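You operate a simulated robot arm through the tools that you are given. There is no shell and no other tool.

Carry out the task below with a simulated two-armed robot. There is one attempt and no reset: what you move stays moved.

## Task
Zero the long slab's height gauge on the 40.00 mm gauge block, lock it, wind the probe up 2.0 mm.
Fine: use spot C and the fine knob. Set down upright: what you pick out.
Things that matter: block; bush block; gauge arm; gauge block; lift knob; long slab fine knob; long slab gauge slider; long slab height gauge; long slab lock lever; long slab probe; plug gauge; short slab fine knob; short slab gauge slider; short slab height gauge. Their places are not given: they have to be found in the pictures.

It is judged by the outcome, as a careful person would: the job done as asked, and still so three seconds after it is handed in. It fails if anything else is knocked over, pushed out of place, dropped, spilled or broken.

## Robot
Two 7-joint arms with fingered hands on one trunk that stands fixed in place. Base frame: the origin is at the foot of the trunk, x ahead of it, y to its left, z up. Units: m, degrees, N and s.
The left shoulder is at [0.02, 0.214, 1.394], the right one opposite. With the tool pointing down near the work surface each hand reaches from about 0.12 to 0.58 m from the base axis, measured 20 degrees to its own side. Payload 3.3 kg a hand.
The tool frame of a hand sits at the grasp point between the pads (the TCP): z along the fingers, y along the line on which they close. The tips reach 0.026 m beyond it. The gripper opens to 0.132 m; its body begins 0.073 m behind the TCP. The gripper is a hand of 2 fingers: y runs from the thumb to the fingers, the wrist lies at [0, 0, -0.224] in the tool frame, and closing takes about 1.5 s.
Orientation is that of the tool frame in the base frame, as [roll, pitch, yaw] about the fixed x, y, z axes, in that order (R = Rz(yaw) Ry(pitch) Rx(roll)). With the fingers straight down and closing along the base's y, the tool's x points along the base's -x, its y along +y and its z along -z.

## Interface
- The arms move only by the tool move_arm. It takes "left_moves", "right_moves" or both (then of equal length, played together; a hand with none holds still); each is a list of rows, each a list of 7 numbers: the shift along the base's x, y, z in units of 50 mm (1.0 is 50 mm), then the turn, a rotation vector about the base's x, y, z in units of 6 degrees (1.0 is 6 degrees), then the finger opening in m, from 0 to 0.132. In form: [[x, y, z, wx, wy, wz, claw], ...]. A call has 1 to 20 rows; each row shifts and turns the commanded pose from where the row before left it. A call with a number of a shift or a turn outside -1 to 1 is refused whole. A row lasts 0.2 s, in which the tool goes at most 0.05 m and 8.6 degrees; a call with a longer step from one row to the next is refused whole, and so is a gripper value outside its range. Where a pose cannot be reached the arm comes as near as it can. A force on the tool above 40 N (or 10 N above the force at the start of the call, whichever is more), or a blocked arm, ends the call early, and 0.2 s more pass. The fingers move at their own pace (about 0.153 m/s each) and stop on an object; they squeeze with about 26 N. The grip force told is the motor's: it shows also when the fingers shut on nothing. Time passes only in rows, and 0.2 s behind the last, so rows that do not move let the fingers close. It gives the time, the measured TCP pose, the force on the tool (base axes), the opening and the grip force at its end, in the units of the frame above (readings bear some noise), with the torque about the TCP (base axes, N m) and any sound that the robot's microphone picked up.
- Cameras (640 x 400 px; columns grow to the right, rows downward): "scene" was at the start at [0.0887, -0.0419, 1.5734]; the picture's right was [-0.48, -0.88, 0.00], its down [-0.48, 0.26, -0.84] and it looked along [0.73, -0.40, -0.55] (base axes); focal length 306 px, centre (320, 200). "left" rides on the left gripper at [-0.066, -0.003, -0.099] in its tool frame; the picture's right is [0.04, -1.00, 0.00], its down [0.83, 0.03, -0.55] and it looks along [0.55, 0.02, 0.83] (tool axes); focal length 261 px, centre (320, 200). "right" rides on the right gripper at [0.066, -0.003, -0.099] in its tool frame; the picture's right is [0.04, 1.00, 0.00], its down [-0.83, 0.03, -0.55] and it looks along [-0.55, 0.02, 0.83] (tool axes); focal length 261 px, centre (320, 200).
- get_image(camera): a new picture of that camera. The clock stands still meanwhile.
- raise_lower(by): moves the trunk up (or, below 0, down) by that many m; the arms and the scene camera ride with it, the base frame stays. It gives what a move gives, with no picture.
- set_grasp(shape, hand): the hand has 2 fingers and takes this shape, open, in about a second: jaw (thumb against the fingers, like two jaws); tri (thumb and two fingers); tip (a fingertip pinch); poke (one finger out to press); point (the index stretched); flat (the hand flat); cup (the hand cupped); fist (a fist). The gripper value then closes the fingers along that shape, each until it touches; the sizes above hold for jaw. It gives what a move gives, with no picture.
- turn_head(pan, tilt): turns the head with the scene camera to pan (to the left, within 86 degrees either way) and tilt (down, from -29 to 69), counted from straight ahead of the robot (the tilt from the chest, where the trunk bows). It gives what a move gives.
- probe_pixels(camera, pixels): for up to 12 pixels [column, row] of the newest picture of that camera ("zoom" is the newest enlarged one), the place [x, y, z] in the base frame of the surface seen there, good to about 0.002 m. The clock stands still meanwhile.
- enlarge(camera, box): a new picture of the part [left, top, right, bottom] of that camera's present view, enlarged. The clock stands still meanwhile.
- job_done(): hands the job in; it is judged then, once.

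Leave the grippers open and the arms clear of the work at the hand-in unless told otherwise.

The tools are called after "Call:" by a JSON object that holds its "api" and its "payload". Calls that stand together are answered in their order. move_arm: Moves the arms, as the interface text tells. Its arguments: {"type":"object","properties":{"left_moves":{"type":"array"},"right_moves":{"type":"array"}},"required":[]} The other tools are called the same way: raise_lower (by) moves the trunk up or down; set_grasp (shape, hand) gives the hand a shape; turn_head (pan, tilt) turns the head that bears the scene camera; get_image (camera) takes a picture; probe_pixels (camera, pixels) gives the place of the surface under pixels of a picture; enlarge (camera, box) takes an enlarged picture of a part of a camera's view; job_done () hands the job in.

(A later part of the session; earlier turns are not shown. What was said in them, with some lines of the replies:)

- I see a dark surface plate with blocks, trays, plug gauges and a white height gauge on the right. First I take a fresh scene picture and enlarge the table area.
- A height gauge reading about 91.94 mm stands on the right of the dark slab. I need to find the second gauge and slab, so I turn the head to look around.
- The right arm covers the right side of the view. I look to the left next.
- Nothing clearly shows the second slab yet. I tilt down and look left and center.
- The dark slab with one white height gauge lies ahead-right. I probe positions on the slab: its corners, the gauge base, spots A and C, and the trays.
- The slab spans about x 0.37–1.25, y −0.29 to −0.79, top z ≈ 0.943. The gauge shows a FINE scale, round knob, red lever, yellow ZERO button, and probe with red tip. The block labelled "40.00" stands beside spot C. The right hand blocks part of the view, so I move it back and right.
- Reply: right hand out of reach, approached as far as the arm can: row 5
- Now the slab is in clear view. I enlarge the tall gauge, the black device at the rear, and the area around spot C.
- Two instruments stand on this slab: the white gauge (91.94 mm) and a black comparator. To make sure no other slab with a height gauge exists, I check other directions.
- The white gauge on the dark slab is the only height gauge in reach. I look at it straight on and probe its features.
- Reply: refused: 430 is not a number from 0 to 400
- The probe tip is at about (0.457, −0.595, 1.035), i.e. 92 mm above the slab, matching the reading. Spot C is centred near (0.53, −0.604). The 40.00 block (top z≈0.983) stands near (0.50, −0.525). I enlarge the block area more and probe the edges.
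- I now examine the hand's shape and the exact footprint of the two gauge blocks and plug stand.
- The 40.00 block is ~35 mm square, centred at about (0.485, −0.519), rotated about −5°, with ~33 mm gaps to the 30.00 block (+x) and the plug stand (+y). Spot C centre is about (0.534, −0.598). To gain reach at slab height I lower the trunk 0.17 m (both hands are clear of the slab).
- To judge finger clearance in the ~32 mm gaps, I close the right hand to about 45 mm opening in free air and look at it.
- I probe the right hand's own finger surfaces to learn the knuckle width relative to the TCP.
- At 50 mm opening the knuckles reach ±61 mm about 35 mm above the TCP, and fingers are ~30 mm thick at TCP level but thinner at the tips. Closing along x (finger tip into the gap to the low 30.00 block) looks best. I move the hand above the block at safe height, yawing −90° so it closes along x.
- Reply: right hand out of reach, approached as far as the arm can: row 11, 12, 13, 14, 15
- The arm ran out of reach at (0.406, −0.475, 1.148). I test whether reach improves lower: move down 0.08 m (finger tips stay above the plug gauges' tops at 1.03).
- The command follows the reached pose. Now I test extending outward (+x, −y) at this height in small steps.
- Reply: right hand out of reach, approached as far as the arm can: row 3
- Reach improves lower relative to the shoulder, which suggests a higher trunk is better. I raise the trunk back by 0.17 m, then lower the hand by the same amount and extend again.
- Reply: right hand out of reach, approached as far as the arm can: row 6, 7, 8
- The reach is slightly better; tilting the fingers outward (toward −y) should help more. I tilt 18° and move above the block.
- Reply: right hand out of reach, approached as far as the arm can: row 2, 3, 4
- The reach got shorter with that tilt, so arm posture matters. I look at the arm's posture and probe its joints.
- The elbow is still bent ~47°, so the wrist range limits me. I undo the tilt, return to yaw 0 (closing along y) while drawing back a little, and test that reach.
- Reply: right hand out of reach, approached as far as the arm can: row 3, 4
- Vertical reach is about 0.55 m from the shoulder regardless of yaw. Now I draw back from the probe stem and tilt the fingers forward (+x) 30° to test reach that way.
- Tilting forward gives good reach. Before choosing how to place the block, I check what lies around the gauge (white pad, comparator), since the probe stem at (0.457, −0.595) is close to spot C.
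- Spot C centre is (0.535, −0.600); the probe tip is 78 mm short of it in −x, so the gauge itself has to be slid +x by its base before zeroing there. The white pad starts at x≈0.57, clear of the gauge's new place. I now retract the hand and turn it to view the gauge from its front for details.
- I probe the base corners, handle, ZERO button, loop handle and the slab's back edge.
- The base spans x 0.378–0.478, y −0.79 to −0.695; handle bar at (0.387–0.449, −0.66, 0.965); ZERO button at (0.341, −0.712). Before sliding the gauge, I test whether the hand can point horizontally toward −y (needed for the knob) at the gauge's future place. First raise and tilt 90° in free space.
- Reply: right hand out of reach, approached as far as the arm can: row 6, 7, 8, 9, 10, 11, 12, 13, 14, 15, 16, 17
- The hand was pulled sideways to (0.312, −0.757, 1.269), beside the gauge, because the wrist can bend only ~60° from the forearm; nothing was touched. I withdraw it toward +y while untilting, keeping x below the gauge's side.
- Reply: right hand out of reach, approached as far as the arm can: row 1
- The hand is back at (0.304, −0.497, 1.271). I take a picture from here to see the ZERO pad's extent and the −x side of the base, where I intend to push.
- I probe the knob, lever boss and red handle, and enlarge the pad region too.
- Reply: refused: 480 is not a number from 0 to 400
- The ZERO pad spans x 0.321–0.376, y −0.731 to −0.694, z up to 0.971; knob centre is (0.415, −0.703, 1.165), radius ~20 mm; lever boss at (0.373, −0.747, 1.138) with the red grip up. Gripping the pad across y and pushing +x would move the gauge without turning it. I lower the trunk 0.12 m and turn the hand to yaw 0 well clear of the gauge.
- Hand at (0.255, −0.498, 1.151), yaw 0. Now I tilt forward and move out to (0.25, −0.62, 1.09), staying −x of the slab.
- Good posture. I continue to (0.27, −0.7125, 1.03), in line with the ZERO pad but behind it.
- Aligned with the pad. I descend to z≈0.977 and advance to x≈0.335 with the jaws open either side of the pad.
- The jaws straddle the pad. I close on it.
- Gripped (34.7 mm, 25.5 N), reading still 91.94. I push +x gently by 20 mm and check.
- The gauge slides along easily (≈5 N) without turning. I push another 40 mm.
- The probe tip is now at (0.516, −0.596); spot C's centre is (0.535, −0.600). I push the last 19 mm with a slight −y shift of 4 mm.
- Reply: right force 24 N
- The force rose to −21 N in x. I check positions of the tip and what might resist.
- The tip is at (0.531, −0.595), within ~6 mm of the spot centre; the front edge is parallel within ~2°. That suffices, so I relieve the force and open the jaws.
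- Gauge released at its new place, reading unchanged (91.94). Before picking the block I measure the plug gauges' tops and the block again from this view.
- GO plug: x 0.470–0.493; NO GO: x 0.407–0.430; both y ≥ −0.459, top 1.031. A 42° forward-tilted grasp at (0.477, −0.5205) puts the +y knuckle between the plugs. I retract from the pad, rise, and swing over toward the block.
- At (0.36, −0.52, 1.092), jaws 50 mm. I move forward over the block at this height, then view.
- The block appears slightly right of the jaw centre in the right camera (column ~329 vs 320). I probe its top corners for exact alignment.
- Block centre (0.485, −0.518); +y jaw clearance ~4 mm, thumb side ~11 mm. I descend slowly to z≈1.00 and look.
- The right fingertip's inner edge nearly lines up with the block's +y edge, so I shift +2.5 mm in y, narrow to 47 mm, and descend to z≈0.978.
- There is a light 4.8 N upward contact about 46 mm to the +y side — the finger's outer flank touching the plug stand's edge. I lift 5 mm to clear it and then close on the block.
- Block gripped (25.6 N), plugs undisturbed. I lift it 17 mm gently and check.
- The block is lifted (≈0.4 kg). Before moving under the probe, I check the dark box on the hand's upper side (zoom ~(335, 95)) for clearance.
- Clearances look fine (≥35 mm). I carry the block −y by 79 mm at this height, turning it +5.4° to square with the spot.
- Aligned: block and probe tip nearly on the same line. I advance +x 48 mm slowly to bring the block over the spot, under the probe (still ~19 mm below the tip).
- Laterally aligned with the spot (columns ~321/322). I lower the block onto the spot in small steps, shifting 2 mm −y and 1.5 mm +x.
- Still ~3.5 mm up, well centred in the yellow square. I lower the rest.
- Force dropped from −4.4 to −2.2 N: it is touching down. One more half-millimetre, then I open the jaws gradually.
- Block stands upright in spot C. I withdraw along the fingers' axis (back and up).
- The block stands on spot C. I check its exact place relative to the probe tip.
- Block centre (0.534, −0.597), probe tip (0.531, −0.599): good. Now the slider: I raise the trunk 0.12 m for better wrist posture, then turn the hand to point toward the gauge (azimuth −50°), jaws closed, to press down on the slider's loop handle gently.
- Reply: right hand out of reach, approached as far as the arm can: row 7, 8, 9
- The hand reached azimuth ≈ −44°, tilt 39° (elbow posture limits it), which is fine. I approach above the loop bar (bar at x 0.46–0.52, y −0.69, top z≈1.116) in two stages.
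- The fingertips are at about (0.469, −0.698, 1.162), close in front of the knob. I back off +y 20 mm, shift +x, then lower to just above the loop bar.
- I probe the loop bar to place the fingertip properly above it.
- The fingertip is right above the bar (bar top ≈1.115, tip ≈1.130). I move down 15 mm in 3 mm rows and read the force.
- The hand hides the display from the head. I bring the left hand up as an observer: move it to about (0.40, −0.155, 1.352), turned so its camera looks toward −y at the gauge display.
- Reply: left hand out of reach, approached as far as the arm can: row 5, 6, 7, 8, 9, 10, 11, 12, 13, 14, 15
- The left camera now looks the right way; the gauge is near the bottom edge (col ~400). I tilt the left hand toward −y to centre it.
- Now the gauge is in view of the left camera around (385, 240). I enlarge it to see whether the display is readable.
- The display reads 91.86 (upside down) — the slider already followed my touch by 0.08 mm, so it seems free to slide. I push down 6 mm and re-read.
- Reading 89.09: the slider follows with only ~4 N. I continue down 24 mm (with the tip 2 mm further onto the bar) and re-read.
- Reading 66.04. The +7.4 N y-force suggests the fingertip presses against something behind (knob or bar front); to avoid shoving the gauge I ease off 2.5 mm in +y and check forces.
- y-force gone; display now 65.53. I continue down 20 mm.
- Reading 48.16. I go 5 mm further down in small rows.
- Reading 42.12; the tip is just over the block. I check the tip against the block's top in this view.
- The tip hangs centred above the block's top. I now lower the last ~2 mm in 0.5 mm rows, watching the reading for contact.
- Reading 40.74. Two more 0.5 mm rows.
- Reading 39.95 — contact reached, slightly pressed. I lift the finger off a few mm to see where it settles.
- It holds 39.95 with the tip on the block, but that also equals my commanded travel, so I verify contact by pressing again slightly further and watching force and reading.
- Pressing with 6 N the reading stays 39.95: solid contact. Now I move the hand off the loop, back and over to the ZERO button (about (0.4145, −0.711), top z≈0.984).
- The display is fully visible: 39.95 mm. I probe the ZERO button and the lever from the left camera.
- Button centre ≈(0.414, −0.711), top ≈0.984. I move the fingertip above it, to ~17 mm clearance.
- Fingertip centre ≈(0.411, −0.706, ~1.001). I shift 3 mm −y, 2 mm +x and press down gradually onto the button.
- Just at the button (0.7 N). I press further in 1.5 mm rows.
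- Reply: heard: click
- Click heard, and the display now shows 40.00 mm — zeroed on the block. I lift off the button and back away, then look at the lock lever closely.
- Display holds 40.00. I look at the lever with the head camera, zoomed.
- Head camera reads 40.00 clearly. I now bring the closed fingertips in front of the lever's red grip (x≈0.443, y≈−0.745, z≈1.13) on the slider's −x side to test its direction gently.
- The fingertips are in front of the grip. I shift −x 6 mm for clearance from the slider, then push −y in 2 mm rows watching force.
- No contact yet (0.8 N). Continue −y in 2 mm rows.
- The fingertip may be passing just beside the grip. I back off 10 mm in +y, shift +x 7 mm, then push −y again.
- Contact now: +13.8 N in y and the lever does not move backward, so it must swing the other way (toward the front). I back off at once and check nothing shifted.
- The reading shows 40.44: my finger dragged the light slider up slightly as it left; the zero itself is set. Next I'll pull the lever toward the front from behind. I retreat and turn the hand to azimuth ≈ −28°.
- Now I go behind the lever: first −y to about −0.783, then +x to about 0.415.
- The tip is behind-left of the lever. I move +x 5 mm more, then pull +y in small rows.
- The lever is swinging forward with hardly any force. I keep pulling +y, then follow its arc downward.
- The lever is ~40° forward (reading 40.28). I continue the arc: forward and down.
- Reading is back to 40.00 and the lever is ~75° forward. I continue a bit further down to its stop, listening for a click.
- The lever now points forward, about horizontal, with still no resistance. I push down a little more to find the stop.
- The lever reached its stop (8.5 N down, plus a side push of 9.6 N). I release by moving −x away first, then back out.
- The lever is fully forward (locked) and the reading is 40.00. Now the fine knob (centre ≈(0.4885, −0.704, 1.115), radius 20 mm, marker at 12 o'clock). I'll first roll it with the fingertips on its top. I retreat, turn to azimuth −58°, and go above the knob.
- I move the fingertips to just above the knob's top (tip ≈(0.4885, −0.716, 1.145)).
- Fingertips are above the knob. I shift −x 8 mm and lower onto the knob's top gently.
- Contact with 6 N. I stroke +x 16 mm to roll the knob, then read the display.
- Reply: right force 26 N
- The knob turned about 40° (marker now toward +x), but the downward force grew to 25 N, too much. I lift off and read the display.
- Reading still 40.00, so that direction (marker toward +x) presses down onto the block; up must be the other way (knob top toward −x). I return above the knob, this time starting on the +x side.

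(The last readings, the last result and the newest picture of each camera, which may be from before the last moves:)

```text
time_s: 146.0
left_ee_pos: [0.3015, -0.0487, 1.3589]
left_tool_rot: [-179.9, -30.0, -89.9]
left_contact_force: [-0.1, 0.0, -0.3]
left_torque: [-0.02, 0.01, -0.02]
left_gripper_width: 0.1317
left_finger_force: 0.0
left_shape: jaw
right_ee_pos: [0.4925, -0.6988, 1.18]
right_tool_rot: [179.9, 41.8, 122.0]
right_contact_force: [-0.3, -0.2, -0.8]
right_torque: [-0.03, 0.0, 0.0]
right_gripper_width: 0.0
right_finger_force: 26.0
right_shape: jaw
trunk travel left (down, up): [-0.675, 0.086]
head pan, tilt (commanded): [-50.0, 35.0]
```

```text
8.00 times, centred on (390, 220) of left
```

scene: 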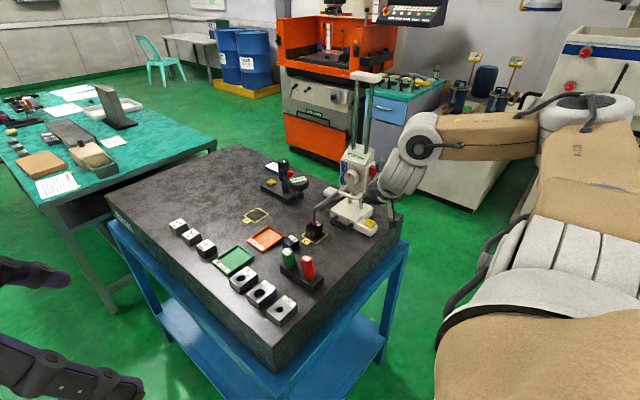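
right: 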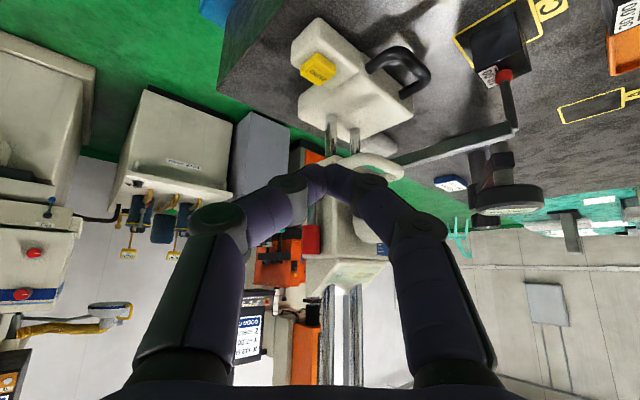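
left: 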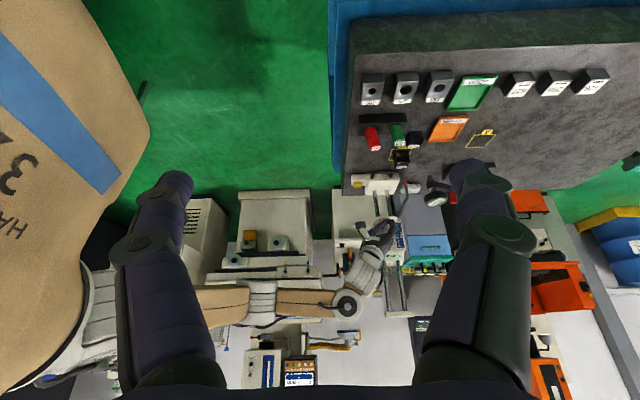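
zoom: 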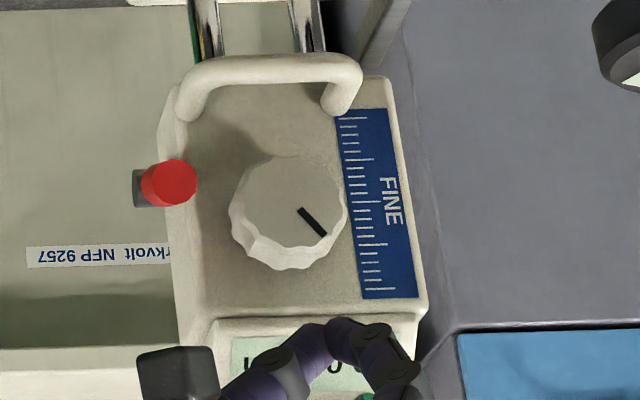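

I lower onto the knob and stroke −x following its curve.

Call:
{"api": "move_arm", "payload": {"right_moves": [[0, 0, -0.4, 0, 0, 0, 0.0], [0, 0, -0.12, 0, 0, 0, 0.0], [0, 0, 0, 0, 0, 0, 0.0]]}}

Call:
{"api": "move_arm", "payload": {"right_moves": [[-0.05, 0, 0.0146, 0, 0, 0, 0.0], [-0.05, 0, 0.0104, 0, 0, 0, 0.0], [-0.05, 0, 0.0064, 0, 0, 0, 0.0], [-0.05, 0, 0.002, 0, 0, 0, 0.0], [-0.05, 0, -0.002, 0, 0, 0, 0.0]]}}

Call:
{"api": "enlarge", "payload": {"camera": "left", "box": [365, 195, 415, 245]}}

```text
time_s: 146.8
left_ee_pos: [0.3008, -0.0499, 1.358]
left_tool_rot: [-179.9, -29.9, -89.8]
left_contact_force: [-0.5, -0.3, 0.3]
left_torque: [0.0, 0.01, -0.01]
left_gripper_width: 0.1318
left_finger_force: 0.0
left_shape: jaw
right_ee_pos: [0.4918, -0.6995, 1.1534]
right_tool_rot: [179.9, 41.8, 122.0]
right_contact_force: [0.3, -0.8, 1.3]
right_torque: [-0.03, 0.01, 0.03]
right_gripper_width: 0.0
right_finger_force: 26.1
right_shape: jaw
trunk travel left (down, up): [-0.675, 0.086]
head pan, tilt (commanded): [-50.0, 35.0]
```

```text
time_s: 148.0
left_ee_pos: [0.3018, -0.0488, 1.3585]
left_tool_rot: [-179.9, -30.1, -89.9]
left_contact_force: [0.3, -0.5, -0.2]
left_torque: [-0.02, 0.0, 0.03]
left_gripper_width: 0.1319
left_finger_force: 0.1
left_shape: jaw
right_ee_pos: [0.4774, -0.7001, 1.1547]
right_tool_rot: [179.8, 41.7, 122.0]
right_contact_force: [-0.3, 0.7, 0.2]
right_torque: [0.03, 0.0, 0.04]
right_gripper_width: 0.0
right_finger_force: 25.6
right_shape: jaw
trunk travel left (down, up): [-0.675, 0.086]
head pan, tilt (commanded): [-50.0, 35.0]
```

```text
8.00 times, centred on (390, 220) of left
```

zoom: 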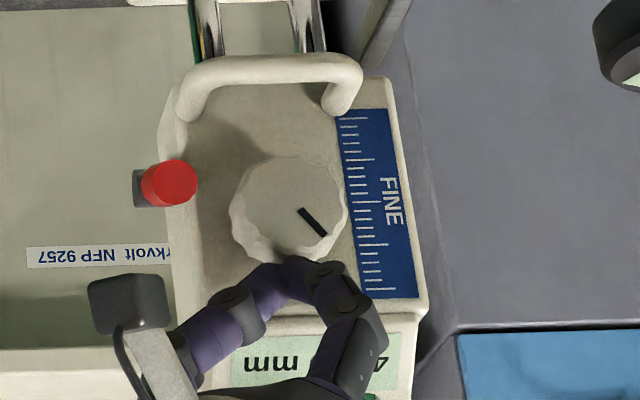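

Too light; the knob didn't turn. I go back to the +x side and start 2.5 mm lower.

Call:
{"api": "move_arm", "payload": {"right_moves": [[0, 0, 0.15, 0, 0, 0, 0.0], [0.32, 0, 0, 0, 0, 0, 0.0], [0, 0, -0.15, 0, 0, 0, 0.0], [0, 0, -0.06, 0, 0, 0, 0.0], [0, 0, 0, 0, 0, 0, 0.0]]}}

```text
time_s: 149.2
left_ee_pos: [0.3012, -0.0491, 1.357]
left_tool_rot: [-180.0, -30.1, -89.9]
left_contact_force: [-0.2, 0.6, 0.4]
left_torque: [0.02, 0.0, -0.02]
left_gripper_width: 0.132
left_finger_force: 0.2
left_shape: jaw
right_ee_pos: [0.4946, -0.6985, 1.1523]
right_tool_rot: [179.8, 41.8, 122.0]
right_contact_force: [0.5, 0.4, 0.8]
right_torque: [-0.02, -0.07, -0.01]
right_gripper_width: 0.0002
right_finger_force: 26.3
right_shape: jaw
trunk travel left (down, up): [-0.675, 0.086]
head pan, tilt (commanded): [-50.0, 35.0]
```

Call:
{"api": "move_arm", "payload": {"right_moves": [[-0.05, 0, 0.004, 0, 0, 0, 0.0], [-0.05, 0, 0.004, 0, 0, 0, 0.0], [-0.05, 0, 0.004, 0, 0, 0, 0.0], [-0.05, 0, 0, 0, 0, 0, 0.0]]}}

Call:
{"api": "enlarge", "payload": {"camera": "left", "box": [365, 195, 415, 245]}}

```text
time_s: 150.2
left_ee_pos: [0.3021, -0.0495, 1.358]
left_tool_rot: [180.0, -30.1, -90.0]
left_contact_force: [1.5, -0.1, 0.7]
left_torque: [-0.03, -0.01, 0.03]
left_gripper_width: 0.1316
left_finger_force: 0.0
left_shape: jaw
right_ee_pos: [0.4849, -0.6987, 1.1535]
right_tool_rot: [179.9, 41.9, 122.0]
right_contact_force: [0.0, 0.7, 2.9]
right_torque: [-0.01, -0.04, -0.01]
right_gripper_width: 0.0
right_finger_force: 26.2
right_shape: jaw
trunk travel left (down, up): [-0.675, 0.086]
head pan, tilt (commanded): [-50.0, 35.0]
```

```text
8.00 times, centred on (390, 220) of left
```

zoom: 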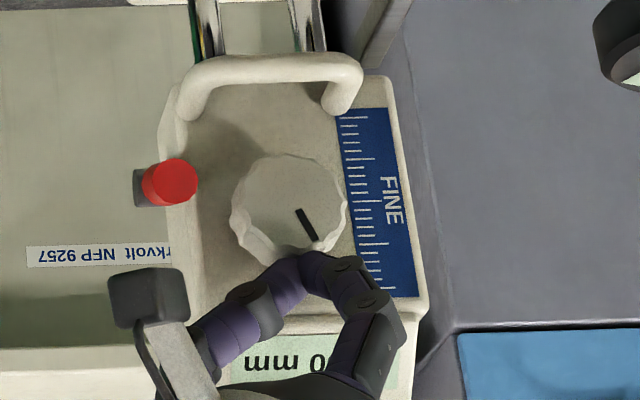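

Rolling back works (marker moved ~12°). I continue −x 14 mm.

Call:
{"api": "move_arm", "payload": {"right_moves": [[-0.05, 0, 0, 0, 0, 0, 0.0], [-0.05, 0, 0, 0, 0, 0, 0.0], [-0.05, 0, -0.006, 0, 0, 0, 0.0], [-0.05, 0, -0.01, 0, 0, 0, 0.0], [-0.05, 0, -0.014, 0, 0, 0, 0.0], [0, 0, 0, 0, 0, 0, 0.0]]}}

Call:
{"api": "enlarge", "payload": {"camera": "left", "box": [365, 195, 415, 245]}}

```text
time_s: 151.6
left_ee_pos: [0.3011, -0.048, 1.3591]
left_tool_rot: [-180.0, -30.0, -90.0]
left_contact_force: [0.3, 0.4, -0.1]
left_torque: [0.0, 0.01, 0.02]
left_gripper_width: 0.1319
left_finger_force: 0.0
left_shape: jaw
right_ee_pos: [0.4717, -0.6996, 1.1523]
right_tool_rot: [179.9, 41.7, 122.0]
right_contact_force: [-1.0, 1.6, 4.4]
right_torque: [-0.03, -0.04, 0.0]
right_gripper_width: 0.0
right_finger_force: 25.6
right_shape: jaw
trunk travel left (down, up): [-0.675, 0.086]
head pan, tilt (commanded): [-50.0, 35.0]
```

```text
8.00 times, centred on (390, 220) of left
```

zoom: 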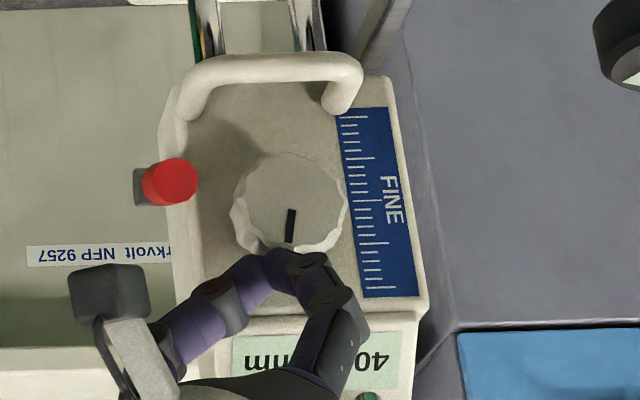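

Marker is back past vertical. I repeat a full −x stroke (lift, return, press, roll).

Call:
{"api": "move_arm", "payload": {"right_moves": [[0, 0, 0.12, 0, 0, 0, 0.0], [0.48, 0, 0, 0, 0, 0, 0.0], [0, 0, -0.136, 0, 0, 0, 0.0], [-0.05, 0, 0.008, 0, 0, 0, 0.0], [-0.05, 0, 0.008, 0, 0, 0, 0.0], [-0.05, 0, 0.008, 0, 0, 0, 0.0], [-0.05, 0, 0.008, 0, 0, 0, 0.0], [-0.05, 0, 0.004, 0, 0, 0, 0.0], [-0.05, 0, 0, 0, 0, 0, 0.0], [-0.05, 0, -0.006, 0, 0, 0, 0.0], [-0.05, 0, -0.01, 0, 0, 0, 0.0], [-0.05, 0, -0.012, 0, 0, 0, 0.0], [0, 0, 0, 0, 0, 0, 0.0]]}}

Call:
{"api": "enlarge", "payload": {"camera": "left", "box": [365, 195, 415, 245]}}

Call:
{"api": "enlarge", "payload": {"camera": "right", "box": [240, 100, 400, 300]}}

```text
time_s: 154.4
left_ee_pos: [0.3002, -0.0475, 1.359]
left_tool_rot: [-179.9, -30.1, -90.0]
left_contact_force: [0.0, 0.8, -0.1]
left_torque: [-0.01, -0.02, -0.02]
left_gripper_width: 0.1319
left_finger_force: 0.0
left_shape: jaw
right_ee_pos: [0.4702, -0.6967, 1.1515]
right_tool_rot: [180.0, 41.7, 122.2]
right_contact_force: [-4.8, 2.8, 8.8]
right_torque: [-0.01, 0.03, 0.01]
right_gripper_width: 0.0
right_finger_force: 25.9
right_shape: jaw
trunk travel left (down, up): [-0.675, 0.086]
head pan, tilt (commanded): [-50.0, 35.0]
```

```text
8.00 times, centred on (390, 220) of left
```

zoom: 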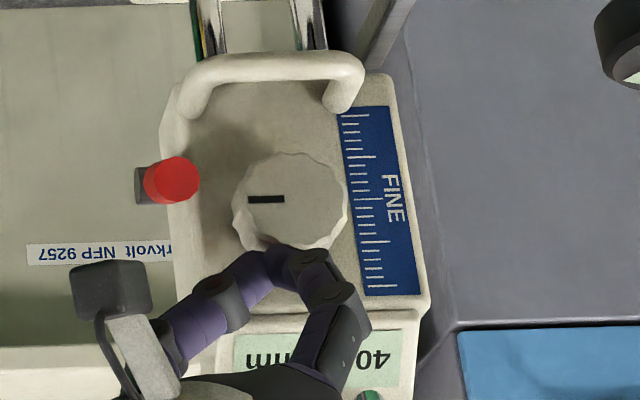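

```text
2.00 times, centred on (320, 200) of right
```

zoom: 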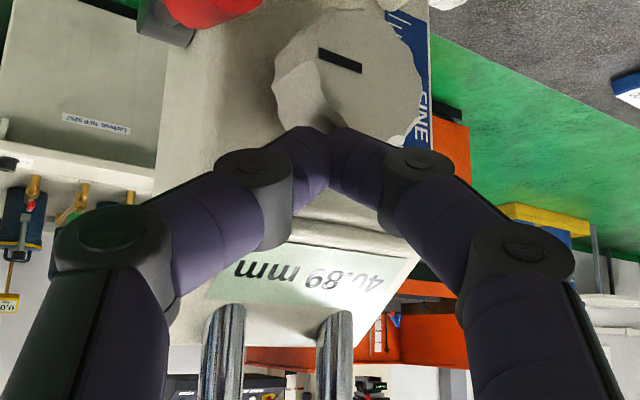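

Excellent: the knob turned ~85° and the right camera reads 40.89. So roughly 3.6–4 mm per turn. One more similar stroke should give about 41.8.

Call:
{"api": "move_arm", "payload": {"right_moves": [[0, 0, 0.12, 0, 0, 0, 0.0], [0.5, 0, 0, 0, 0, 0, 0.0], [0, 0, -0.114, 0, 0, 0, 0.0], [-0.05, 0, 0.008, 0, 0, 0, 0.0], [-0.05, 0, 0.008, 0, 0, 0, 0.0], [-0.05, 0, 0.008, 0, 0, 0, 0.0], [-0.05, 0, 0.008, 0, 0, 0, 0.0], [-0.05, 0, 0.004, 0, 0, 0, 0.0], [-0.05, 0, 0, 0, 0, 0, 0.0], [0, 0, 0, 0, 0, 0, 0.0]]}}

Call:
{"api": "enlarge", "payload": {"camera": "left", "box": [365, 195, 415, 245]}}

Call:
{"api": "enlarge", "payload": {"camera": "right", "box": [280, 190, 360, 250]}}

```text
time_s: 156.6
left_ee_pos: [0.3022, -0.0486, 1.3588]
left_tool_rot: [179.9, -29.9, -89.9]
left_contact_force: [-0.3, -0.2, -0.6]
left_torque: [0.05, 0.02, 0.06]
left_gripper_width: 0.132
left_finger_force: 0.0
left_shape: jaw
right_ee_pos: [0.4832, -0.6993, 1.153]
right_tool_rot: [180.0, 41.8, 122.0]
right_contact_force: [0.1, 0.4, 2.4]
right_torque: [-0.02, -0.01, 0.02]
right_gripper_width: 0.0003
right_finger_force: 26.1
right_shape: jaw
trunk travel left (down, up): [-0.675, 0.086]
head pan, tilt (commanded): [-50.0, 35.0]
```

```text
8.00 times, centred on (390, 220) of left
```

zoom: 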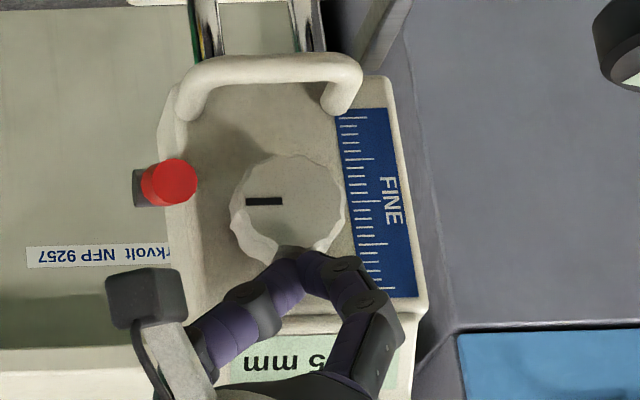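

```text
6.67 times, centred on (320, 220) of right
```

zoom: 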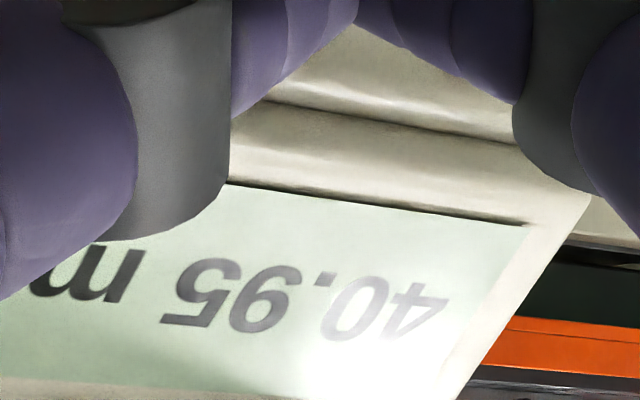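

Reading 40.95; that half-stroke slipped mostly. I continue −x with a bit more pressure.

Call:
{"api": "move_arm", "payload": {"right_moves": [[0, 0, -0.012, 0, 0, 0, 0.0], [-0.05, 0, 0, 0, 0, 0, 0.0], [-0.05, 0, -0.004, 0, 0, 0, 0.0], [-0.05, 0, -0.006, 0, 0, 0, 0.0], [-0.05, 0, -0.01, 0, 0, 0, 0.0], [0, 0, 0, 0, 0, 0, 0.0]]}}

Call:
{"api": "enlarge", "payload": {"camera": "left", "box": [365, 195, 415, 245]}}

Call:
{"api": "enlarge", "payload": {"camera": "right", "box": [280, 190, 380, 265]}}

```text
time_s: 158.0
left_ee_pos: [0.2996, -0.0471, 1.3593]
left_tool_rot: [180.0, -30.2, -90.1]
left_contact_force: [0.5, -0.5, -0.9]
left_torque: [0.0, 0.02, 0.02]
left_gripper_width: 0.132
left_finger_force: 0.1
left_shape: jaw
right_ee_pos: [0.4721, -0.6978, 1.1524]
right_tool_rot: [180.0, 41.8, 122.0]
right_contact_force: [-2.8, 1.9, 8.8]
right_torque: [-0.03, -0.05, -0.03]
right_gripper_width: 0.0001
right_finger_force: 25.9
right_shape: jaw
trunk travel left (down, up): [-0.675, 0.086]
head pan, tilt (commanded): [-50.0, 35.0]
```

```text
8.00 times, centred on (390, 220) of left
```

zoom: 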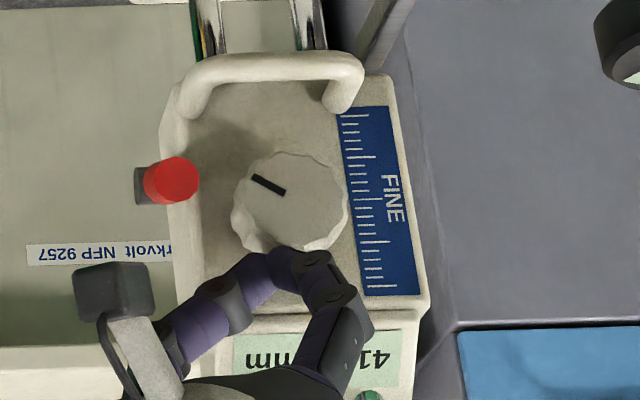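

```text
5.33 times, centred on (330, 228) of right
```

zoom: 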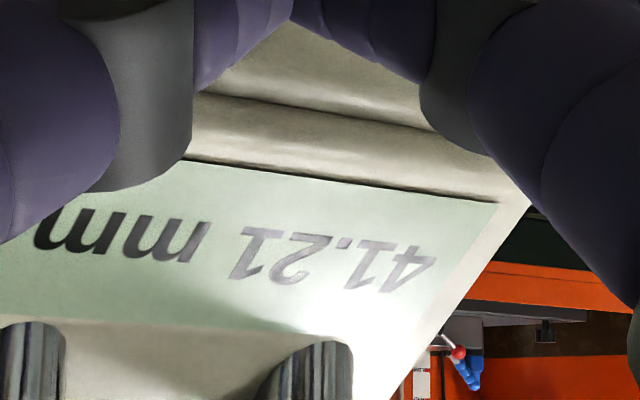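

Reading 41.21. Another stroke starting slightly lower, stopping earlier to check.

Call:
{"api": "move_arm", "payload": {"right_moves": [[0, 0, 0.12, 0, 0, 0, 0.0], [0.47, 0, 0, 0, 0, 0, 0.0], [0, 0, -0.142, 0, 0, 0, 0.0], [-0.05, 0, 0.008, 0, 0, 0, 0.0], [-0.05, 0, 0.008, 0, 0, 0, 0.0], [-0.05, 0, 0.008, 0, 0, 0, 0.0], [-0.05, 0, 0.006, 0, 0, 0, 0.0], [-0.05, 0, 0.004, 0, 0, 0, 0.0], [0, 0, 0, 0, 0, 0, 0.0]]}}

Call:
{"api": "enlarge", "payload": {"camera": "right", "box": [280, 190, 380, 265]}}

Call:
{"api": "enlarge", "payload": {"camera": "left", "box": [365, 195, 415, 245]}}

```text
time_s: 160.0
left_ee_pos: [0.3008, -0.0484, 1.3578]
left_tool_rot: [180.0, -29.9, -90.1]
left_contact_force: [-0.1, 0.1, 0.3]
left_torque: [0.01, -0.02, -0.01]
left_gripper_width: 0.132
left_finger_force: 0.0
left_shape: jaw
right_ee_pos: [0.484, -0.6982, 1.1522]
right_tool_rot: [179.9, 41.8, 122.0]
right_contact_force: [-0.3, 0.6, 8.2]
right_torque: [-0.08, -0.06, 0.02]
right_gripper_width: 0.0003
right_finger_force: 26.4
right_shape: jaw
trunk travel left (down, up): [-0.675, 0.086]
head pan, tilt (commanded): [-50.0, 35.0]
```

```text
5.33 times, centred on (330, 228) of right
```

zoom: 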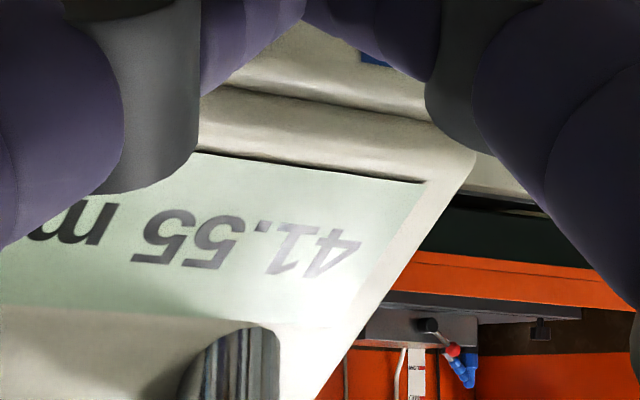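

```text
8.00 times, centred on (390, 220) of left
```

zoom: 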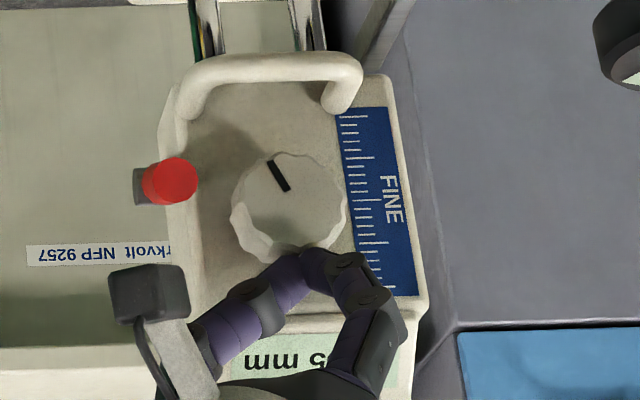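

41.55. Continue −x 7.5 mm and read.

Call:
{"api": "move_arm", "payload": {"right_moves": [[-0.05, 0, 0, 0, 0, 0, 0.0], [-0.05, 0, 0, 0, 0, 0, 0.0], [-0.05, 0, -0.004, 0, 0, 0, 0.0], [0, 0, 0, 0, 0, 0, 0.0]]}}

Call:
{"api": "enlarge", "payload": {"camera": "right", "box": [280, 190, 380, 265]}}

```text
time_s: 161.0
left_ee_pos: [0.301, -0.0476, 1.359]
left_tool_rot: [-179.9, -30.1, -90.0]
left_contact_force: [-0.1, -0.6, -0.6]
left_torque: [0.04, 0.02, -0.01]
left_gripper_width: 0.1321
left_finger_force: 0.0
left_shape: jaw
right_ee_pos: [0.4757, -0.6977, 1.1523]
right_tool_rot: [179.9, 41.9, 122.1]
right_contact_force: [-3.7, 1.0, 14.5]
right_torque: [-0.12, -0.09, -0.05]
right_gripper_width: 0.0
right_finger_force: 26.2
right_shape: jaw
trunk travel left (down, up): [-0.675, 0.086]
head pan, tilt (commanded): [-50.0, 35.0]
```

```text
5.33 times, centred on (330, 228) of right
```

zoom: 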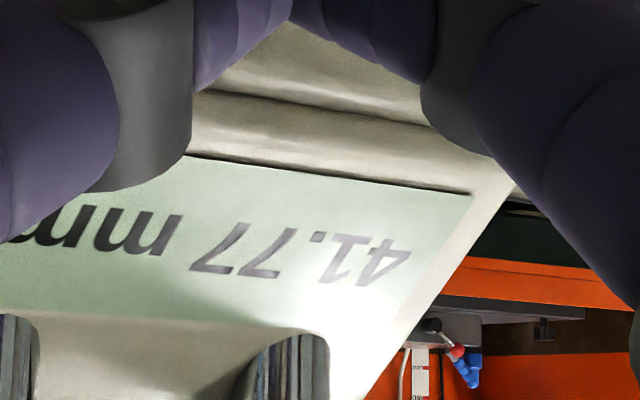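

41.77. Two more 2.5 mm rows.

Call:
{"api": "move_arm", "payload": {"right_moves": [[-0.05, 0, 0, 0, 0, 0, 0.0], [-0.05, 0, 0, 0, 0, 0, 0.0], [0, 0, 0, 0, 0, 0, 0.0]]}}

Call:
{"api": "enlarge", "payload": {"camera": "right", "box": [280, 190, 380, 265]}}

```text
time_s: 161.8
left_ee_pos: [0.3, -0.0489, 1.3588]
left_tool_rot: [179.9, -30.1, -90.0]
left_contact_force: [-0.1, -0.3, 0.7]
left_torque: [-0.03, -0.01, -0.02]
left_gripper_width: 0.1318
left_finger_force: 0.1
left_shape: jaw
right_ee_pos: [0.4698, -0.6981, 1.1506]
right_tool_rot: [-180.0, 41.7, 122.1]
right_contact_force: [-5.1, 2.9, 6.1]
right_torque: [-0.01, 0.05, -0.02]
right_gripper_width: 0.0
right_finger_force: 25.8
right_shape: jaw
trunk travel left (down, up): [-0.675, 0.086]
head pan, tilt (commanded): [-50.0, 35.0]
```

```text
5.33 times, centred on (330, 228) of right
```

zoom: 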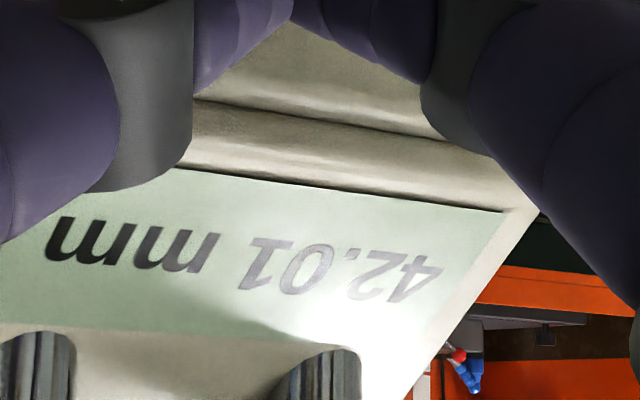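

42.01 — on target. I lift off along the contact normal (up and slightly −x) so as not to turn the knob, then retreat.

Call:
{"api": "move_arm", "payload": {"right_moves": [[-0.03, 0, 0.06, 0, 0, 0, 0.0], [-0.06, 0, 0.14, 0, 0, 0, 0.0], [-0.1, 0.3, 0.4, 0, 0, 0, 0.0], [-0.4, 0.6, 0.2, 0, 0, 0, 0.0], [-0.7, 0.5, 0, 0, 0, 0, 0.0], [-0.7, 0.3, 0, 0, 0, 0, 0.0], [0, 0, 0, 0, 0, 0, 0.0]]}}

Call:
{"api": "enlarge", "payload": {"camera": "left", "box": [360, 190, 420, 250]}}

Call:
{"api": "enlarge", "payload": {"camera": "scene", "box": [330, 120, 410, 200]}}

```text
time_s: 163.4
left_ee_pos: [0.3017, -0.05, 1.3584]
left_tool_rot: [179.9, -30.0, -89.8]
left_contact_force: [0.8, -0.2, 0.6]
left_torque: [0.0, 0.04, 0.02]
left_gripper_width: 0.1321
left_finger_force: 0.1
left_shape: jaw
right_ee_pos: [0.3704, -0.6144, 1.19]
right_tool_rot: [179.9, 41.7, 122.1]
right_contact_force: [1.2, 0.1, 1.4]
right_torque: [0.01, 0.0, 0.02]
right_gripper_width: 0.0
right_finger_force: 26.0
right_shape: jaw
trunk travel left (down, up): [-0.675, 0.086]
head pan, tilt (commanded): [-50.0, 35.0]
```

```text
6.67 times, centred on (390, 220) of left
```

zoom: 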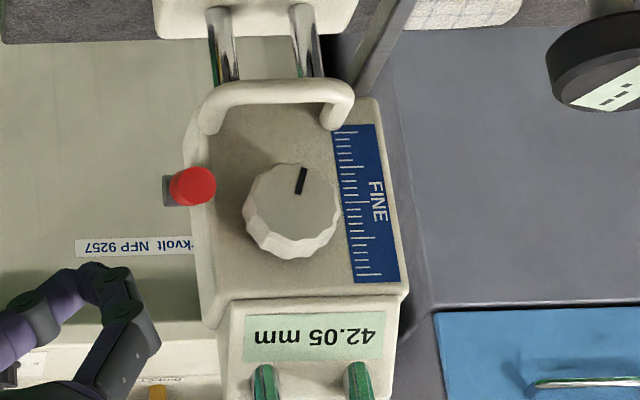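

```text
5.00 times, centred on (370, 160) of scene
```

zoom: 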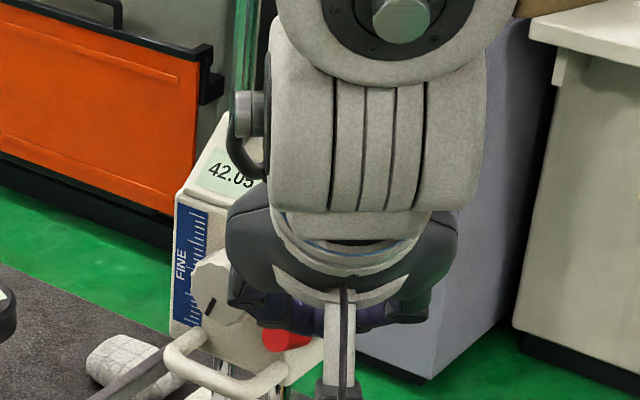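

It settled at 42.05. I'd like 42.00, so I make a small correction: touch the knob's top at its centre lightly and roll +x about 1.5 mm.

Call:
{"api": "move_arm", "payload": {"right_moves": [[0.7, -0.4, 0, 0, 0, 0, 0.0], [0.75, -0.45, 0, 0, 0, 0, 0.0], [0.75, -0.4, -0.1, 0, 0, 0, 0.0], [0, -0.44, -0.2, 0, 0, 0, 0.0], [0, 0, -0.24, 0, 0, 0, 0.0], [0, 0, 0, 0, 0, 0, 0.0]]}}

Call:
{"api": "enlarge", "payload": {"camera": "left", "box": [365, 195, 415, 245]}}

```text
time_s: 164.8
left_ee_pos: [0.302, -0.049, 1.3584]
left_tool_rot: [-180.0, -30.0, -89.9]
left_contact_force: [-0.4, -0.2, 0.1]
left_torque: [-0.02, 0.02, 0.01]
left_gripper_width: 0.1319
left_finger_force: 0.1
left_shape: jaw
right_ee_pos: [0.4835, -0.6992, 1.1648]
right_tool_rot: [179.9, 41.9, 122.1]
right_contact_force: [0.4, -0.1, 0.1]
right_torque: [0.05, 0.0, 0.02]
right_gripper_width: 0.0
right_finger_force: 25.9
right_shape: jaw
trunk travel left (down, up): [-0.675, 0.086]
head pan, tilt (commanded): [-50.0, 35.0]
```

```text
8.00 times, centred on (390, 220) of left
```

zoom: 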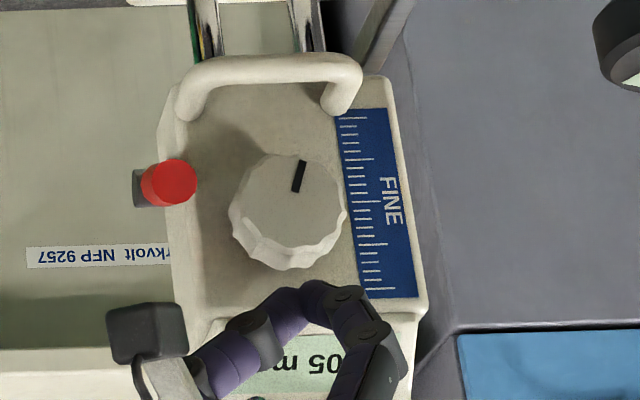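

Call:
{"api": "move_arm", "payload": {"right_moves": [[-0.02, 0, -0.16, 0, 0, 0, 0.0], [0, 0, -0.05, 0, 0, 0, 0.0], [0, 0, -0.02, 0, 0, 0, 0.0], [0, 0, 0, 0, 0, 0, 0.0]]}}

Call:
{"api": "enlarge", "payload": {"camera": "right", "box": [280, 190, 380, 265]}}

```text
time_s: 165.8
left_ee_pos: [0.3007, -0.0487, 1.3592]
left_tool_rot: [180.0, -30.0, -89.9]
left_contact_force: [0.3, 0.1, 0.4]
left_torque: [0.0, 0.01, -0.04]
left_gripper_width: 0.1319
left_finger_force: 0.2
left_shape: jaw
right_ee_pos: [0.4805, -0.6981, 1.1526]
right_tool_rot: [179.8, 41.9, 122.0]
right_contact_force: [-0.4, -0.8, 2.1]
right_torque: [-0.1, -0.02, -0.03]
right_gripper_width: 0.0
right_finger_force: 25.6
right_shape: jaw
trunk travel left (down, up): [-0.675, 0.086]
head pan, tilt (commanded): [-50.0, 35.0]
```

```text
5.33 times, centred on (330, 228) of right
```

zoom: 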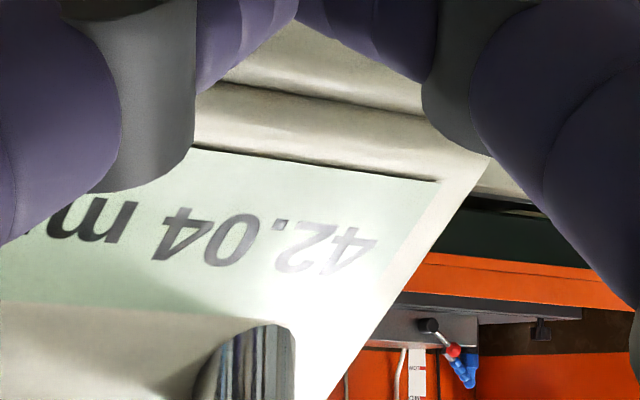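

Contact 2.1 N, reads 42.04. I roll +x by 1.5 mm.

Call:
{"api": "move_arm", "payload": {"right_moves": [[0.015, 0, -0.008, 0, 0, 0, 0.0], [0.02, 0, 0, 0, 0, 0, 0.0], [0, 0, 0, 0, 0, 0, 0.0]]}}

Call:
{"api": "enlarge", "payload": {"camera": "right", "box": [280, 190, 380, 265]}}

```text
time_s: 166.6
left_ee_pos: [0.3013, -0.0487, 1.3581]
left_tool_rot: [-180.0, -30.0, -90.0]
left_contact_force: [0.5, -0.6, -0.2]
left_torque: [0.03, 0.0, 0.04]
left_gripper_width: 0.1317
left_finger_force: 0.0
left_shape: jaw
right_ee_pos: [0.4834, -0.6978, 1.1535]
right_tool_rot: [179.9, 41.8, 122.0]
right_contact_force: [-1.3, 0.1, 4.6]
right_torque: [-0.04, -0.02, 0.0]
right_gripper_width: 0.0
right_finger_force: 25.9
right_shape: jaw
trunk travel left (down, up): [-0.675, 0.086]
head pan, tilt (commanded): [-50.0, 35.0]
```

```text
5.33 times, centred on (330, 228) of right
```

zoom: 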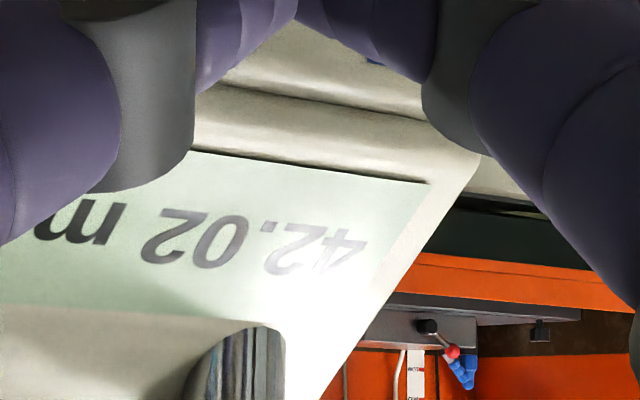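

42.02. A touch more: +x 1.2 mm.

Call:
{"api": "move_arm", "payload": {"right_moves": [[0.02, 0, 0, 0, 0, 0, 0.0], [0.004, 0, 0, 0, 0, 0, 0.0], [0, 0, 0, 0, 0, 0, 0.0]]}}

Call:
{"api": "enlarge", "payload": {"camera": "right", "box": [280, 190, 380, 265]}}

```text
time_s: 167.4
left_ee_pos: [0.3005, -0.0495, 1.358]
left_tool_rot: [180.0, -29.9, -90.0]
left_contact_force: [0.6, -0.4, 0.1]
left_torque: [0.02, 0.0, 0.01]
left_gripper_width: 0.132
left_finger_force: 0.1
left_shape: jaw
right_ee_pos: [0.4828, -0.6991, 1.1526]
right_tool_rot: [179.9, 41.8, 122.0]
right_contact_force: [-2.3, -0.6, 4.7]
right_torque: [-0.03, -0.03, -0.05]
right_gripper_width: 0.0
right_finger_force: 26.2
right_shape: jaw
trunk travel left (down, up): [-0.675, 0.086]
head pan, tilt (commanded): [-50.0, 35.0]
```

```text
5.33 times, centred on (330, 228) of right
```

zoom: 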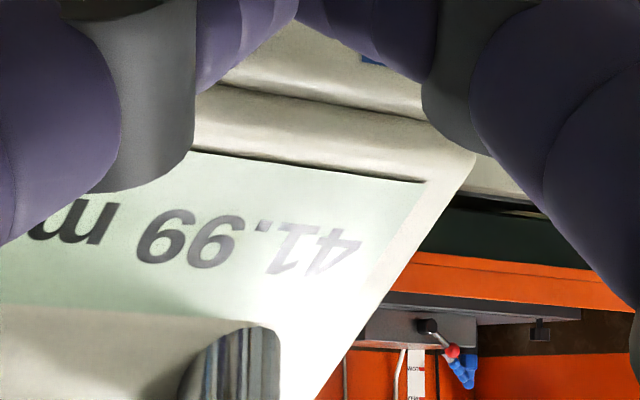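

41.99. Now I lift straight up and retreat, then re-read.

Call:
{"api": "move_arm", "payload": {"right_moves": [[0, 0, 0.04, 0, 0, 0, 0.0], [0, 0, 0.16, 0, 0, 0, 0.0], [0, 0.3, 0.4, 0, 0, 0, 0.0], [-0.4, 0.6, 0.2, 0, 0, 0, 0.0], [-0.7, 0.5, 0, 0, 0, 0, 0.0], [-0.7, 0.3, 0, 0, 0, 0, 0.0], [-0.3, 0.2, 0, 0, 0, 0, 0.0]]}}

Call:
{"api": "enlarge", "payload": {"camera": "left", "box": [360, 190, 420, 250]}}

```text
time_s: 169.0
left_ee_pos: [0.3028, -0.0486, 1.3585]
left_tool_rot: [179.9, -30.0, -89.8]
left_contact_force: [-0.1, 0.4, -0.3]
left_torque: [-0.05, 0.02, -0.01]
left_gripper_width: 0.1322
left_finger_force: 0.0
left_shape: jaw
right_ee_pos: [0.3793, -0.6029, 1.193]
right_tool_rot: [179.8, 41.9, 122.0]
right_contact_force: [0.8, 0.5, 0.0]
right_torque: [-0.01, -0.03, -0.02]
right_gripper_width: 0.0
right_finger_force: 26.0
right_shape: jaw
trunk travel left (down, up): [-0.675, 0.086]
head pan, tilt (commanded): [-50.0, 35.0]
```

```text
6.67 times, centred on (390, 220) of left
```

zoom: 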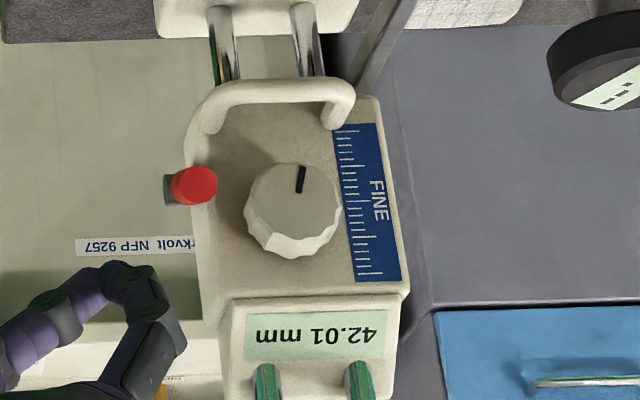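

Final reading 42.01 mm with the lever locked. I retreat the right hand up and back, opening the jaws once clear.

Call:
{"api": "move_arm", "payload": {"right_moves": [[-0.5, 0.5, 0.5, 0, 0, 0, 0.0], [-0.5, 0.5, 0.5, 0, 0, 0, 0.0], [-0.5, 0.5, 0.5, 0, 0, 0, 0.04], [-0.4, 0.4, 0.5, 0, 0, 0, 0.08], [0, 0.2, 0.4, 0, 0, 0, 0.132], [0, 0, 0, 0, 0, 0, 0.132], [0, 0, 0, 0, 0, 0, 0.132]]}}

Call:
{"api": "get_image", "payload": {"camera": "scene"}}

Call:
{"api": "get_image", "payload": {"camera": "left"}}

Call:
{"api": "enlarge", "payload": {"camera": "left", "box": [335, 60, 515, 260]}}

```text
time_s: 170.6
left_ee_pos: [0.3, -0.0492, 1.3579]
left_tool_rot: [-179.9, -30.0, -89.9]
left_contact_force: [0.1, 0.6, -0.7]
left_torque: [-0.04, -0.04, 0.05]
left_gripper_width: 0.1319
left_finger_force: 0.0
left_shape: jaw
right_ee_pos: [0.2939, -0.5013, 1.3171]
right_tool_rot: [179.8, 41.9, 122.0]
right_contact_force: [0.1, -1.1, 0.5]
right_torque: [-0.01, 0.0, -0.03]
right_gripper_width: 0.1319
right_finger_force: 0.0
right_shape: jaw
right hand out of reach, approached as far as the arm can: row 4
trunk travel left (down, up): [-0.675, 0.086]
head pan, tilt (commanded): [-50.0, 35.0]
```

```text
taken
```

scene: 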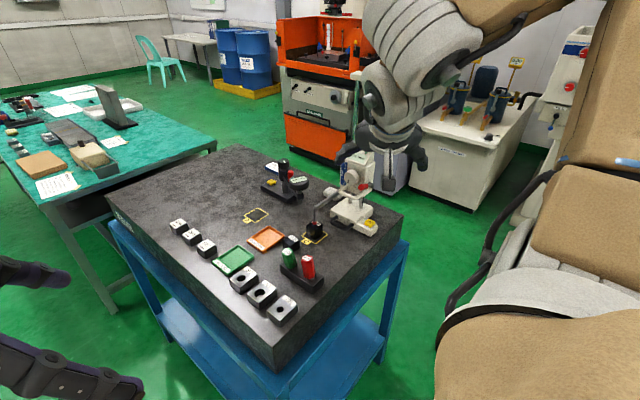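

```text
taken
```

left: 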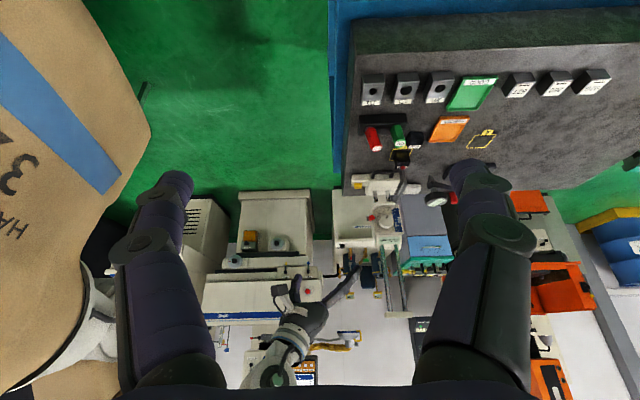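

```text
2.00 times, centred on (425, 160) of left
```

zoom: 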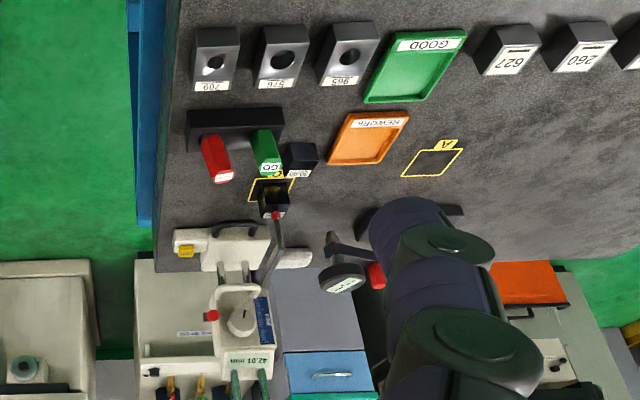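

Everything stands as it should; only the gauge and the 40.00 block were moved. I move both hands a bit further away and check the display a last time.

Call:
{"api": "move_arm", "payload": {"left_moves": [[-0.2, 0.4, 0, 0, 0, 0, 0.132], [-0.2, 0.4, 0, 0, 0, 0, 0.132], [0, 0.4, 0, 0, 0, 0, 0.132], [0, 0, 0, 0, 0, 0, 0.132]], "right_moves": [[-0.3, 0.3, 0.2, 0, 0, 0, 0.132], [-0.3, 0.3, 0.2, 0, 0, 0, 0.132], [-0.3, 0.2, 0.2, 0, 0, 0, 0.132], [0, 0, 0, 0, 0, 0, 0.132]]}}

Call:
{"api": "get_image", "payload": {"camera": "scene"}}

Call:
{"api": "enlarge", "payload": {"camera": "left", "box": [320, 140, 440, 260]}}

```text
time_s: 171.6
left_ee_pos: [0.2825, 0.0098, 1.3586]
left_tool_rot: [179.9, -30.0, -89.9]
left_contact_force: [0.7, -1.0, -0.1]
left_torque: [-0.04, -0.01, 0.01]
left_gripper_width: 0.1317
left_finger_force: 0.0
left_shape: jaw
right_ee_pos: [0.2755, -0.4767, 1.3636]
right_tool_rot: [-180.0, 41.7, 121.9]
right_contact_force: [0.1, 0.6, -0.1]
right_torque: [-0.03, 0.04, 0.01]
right_gripper_width: 0.1318
right_finger_force: 0.1
right_shape: jaw
right hand out of reach, approached as far as the arm can: row 1, 2, 3
trunk travel left (down, up): [-0.675, 0.086]
head pan, tilt (commanded): [-50.0, 35.0]
```

```text
taken
```

scene: 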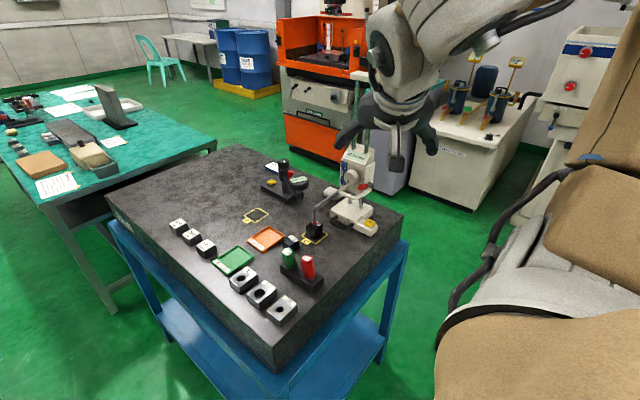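

```text
3.33 times, centred on (380, 200) of left
```

zoom: 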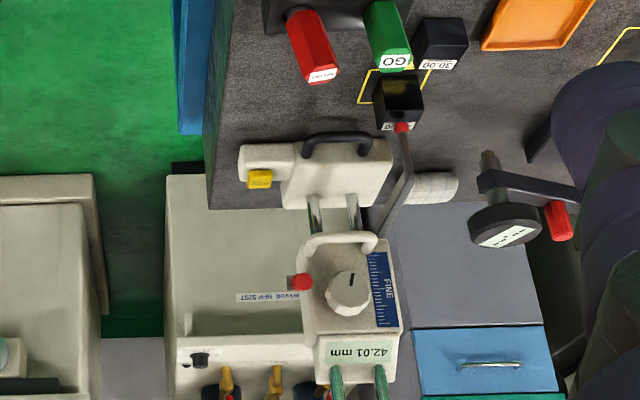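

The display holds at 42.01 mm: zeroed to 40.00 on the block, then wound up 2.0 mm. The lever is forward at its stop. The 40.00 block stands upright on spot C under the probe. Both grippers are open and the arms are clear, so I hand in.

Call:
{"api": "job_done", "payload": {}}

```text
The job is handed in.
```

The long slab's height gauge is zeroed on the 40.00 mm gauge block, locked, and wound up 2.0 mm with the fine knob. The display reads 42.01 mm, which is 2.01 mm above the zero point. The result of the judging has not come back to me.

- **Block:** I moved the 40.00 block to spot C, where it stands upright under the probe.
- **Gauge moved:** the probe was about 78 mm short of spot C, so I slid the whole gauge about 74 mm along the slab. The probe tip rests near the centre of the block's top face.
- **Zero:** with the probe resting on the block the gauge read 39.95 mm. I pressed ZERO, heard a click, and it read 40.00 mm.
- **Lock:** the lever is swung forward to its stop. I inferred that forward means locked, because it would not move backward and nothing on the gauge is marked. I did not push on the slider to confirm it holds.
- **Fine knob:** the slider was light and lifted to 40.44 mm while I was finding the lever's direction. It went back to 40.00 mm on the block as I locked it. I overshot to 42.05 mm when winding and turned back to 42.01 mm.

The plug gauges, bush blocks, 30.00 block, comparator and trays look unmoved. While I gripped the 40.00 block, the hand lightly touched the plug stand's edge. Both grippers are open and the arms are clear of the work.
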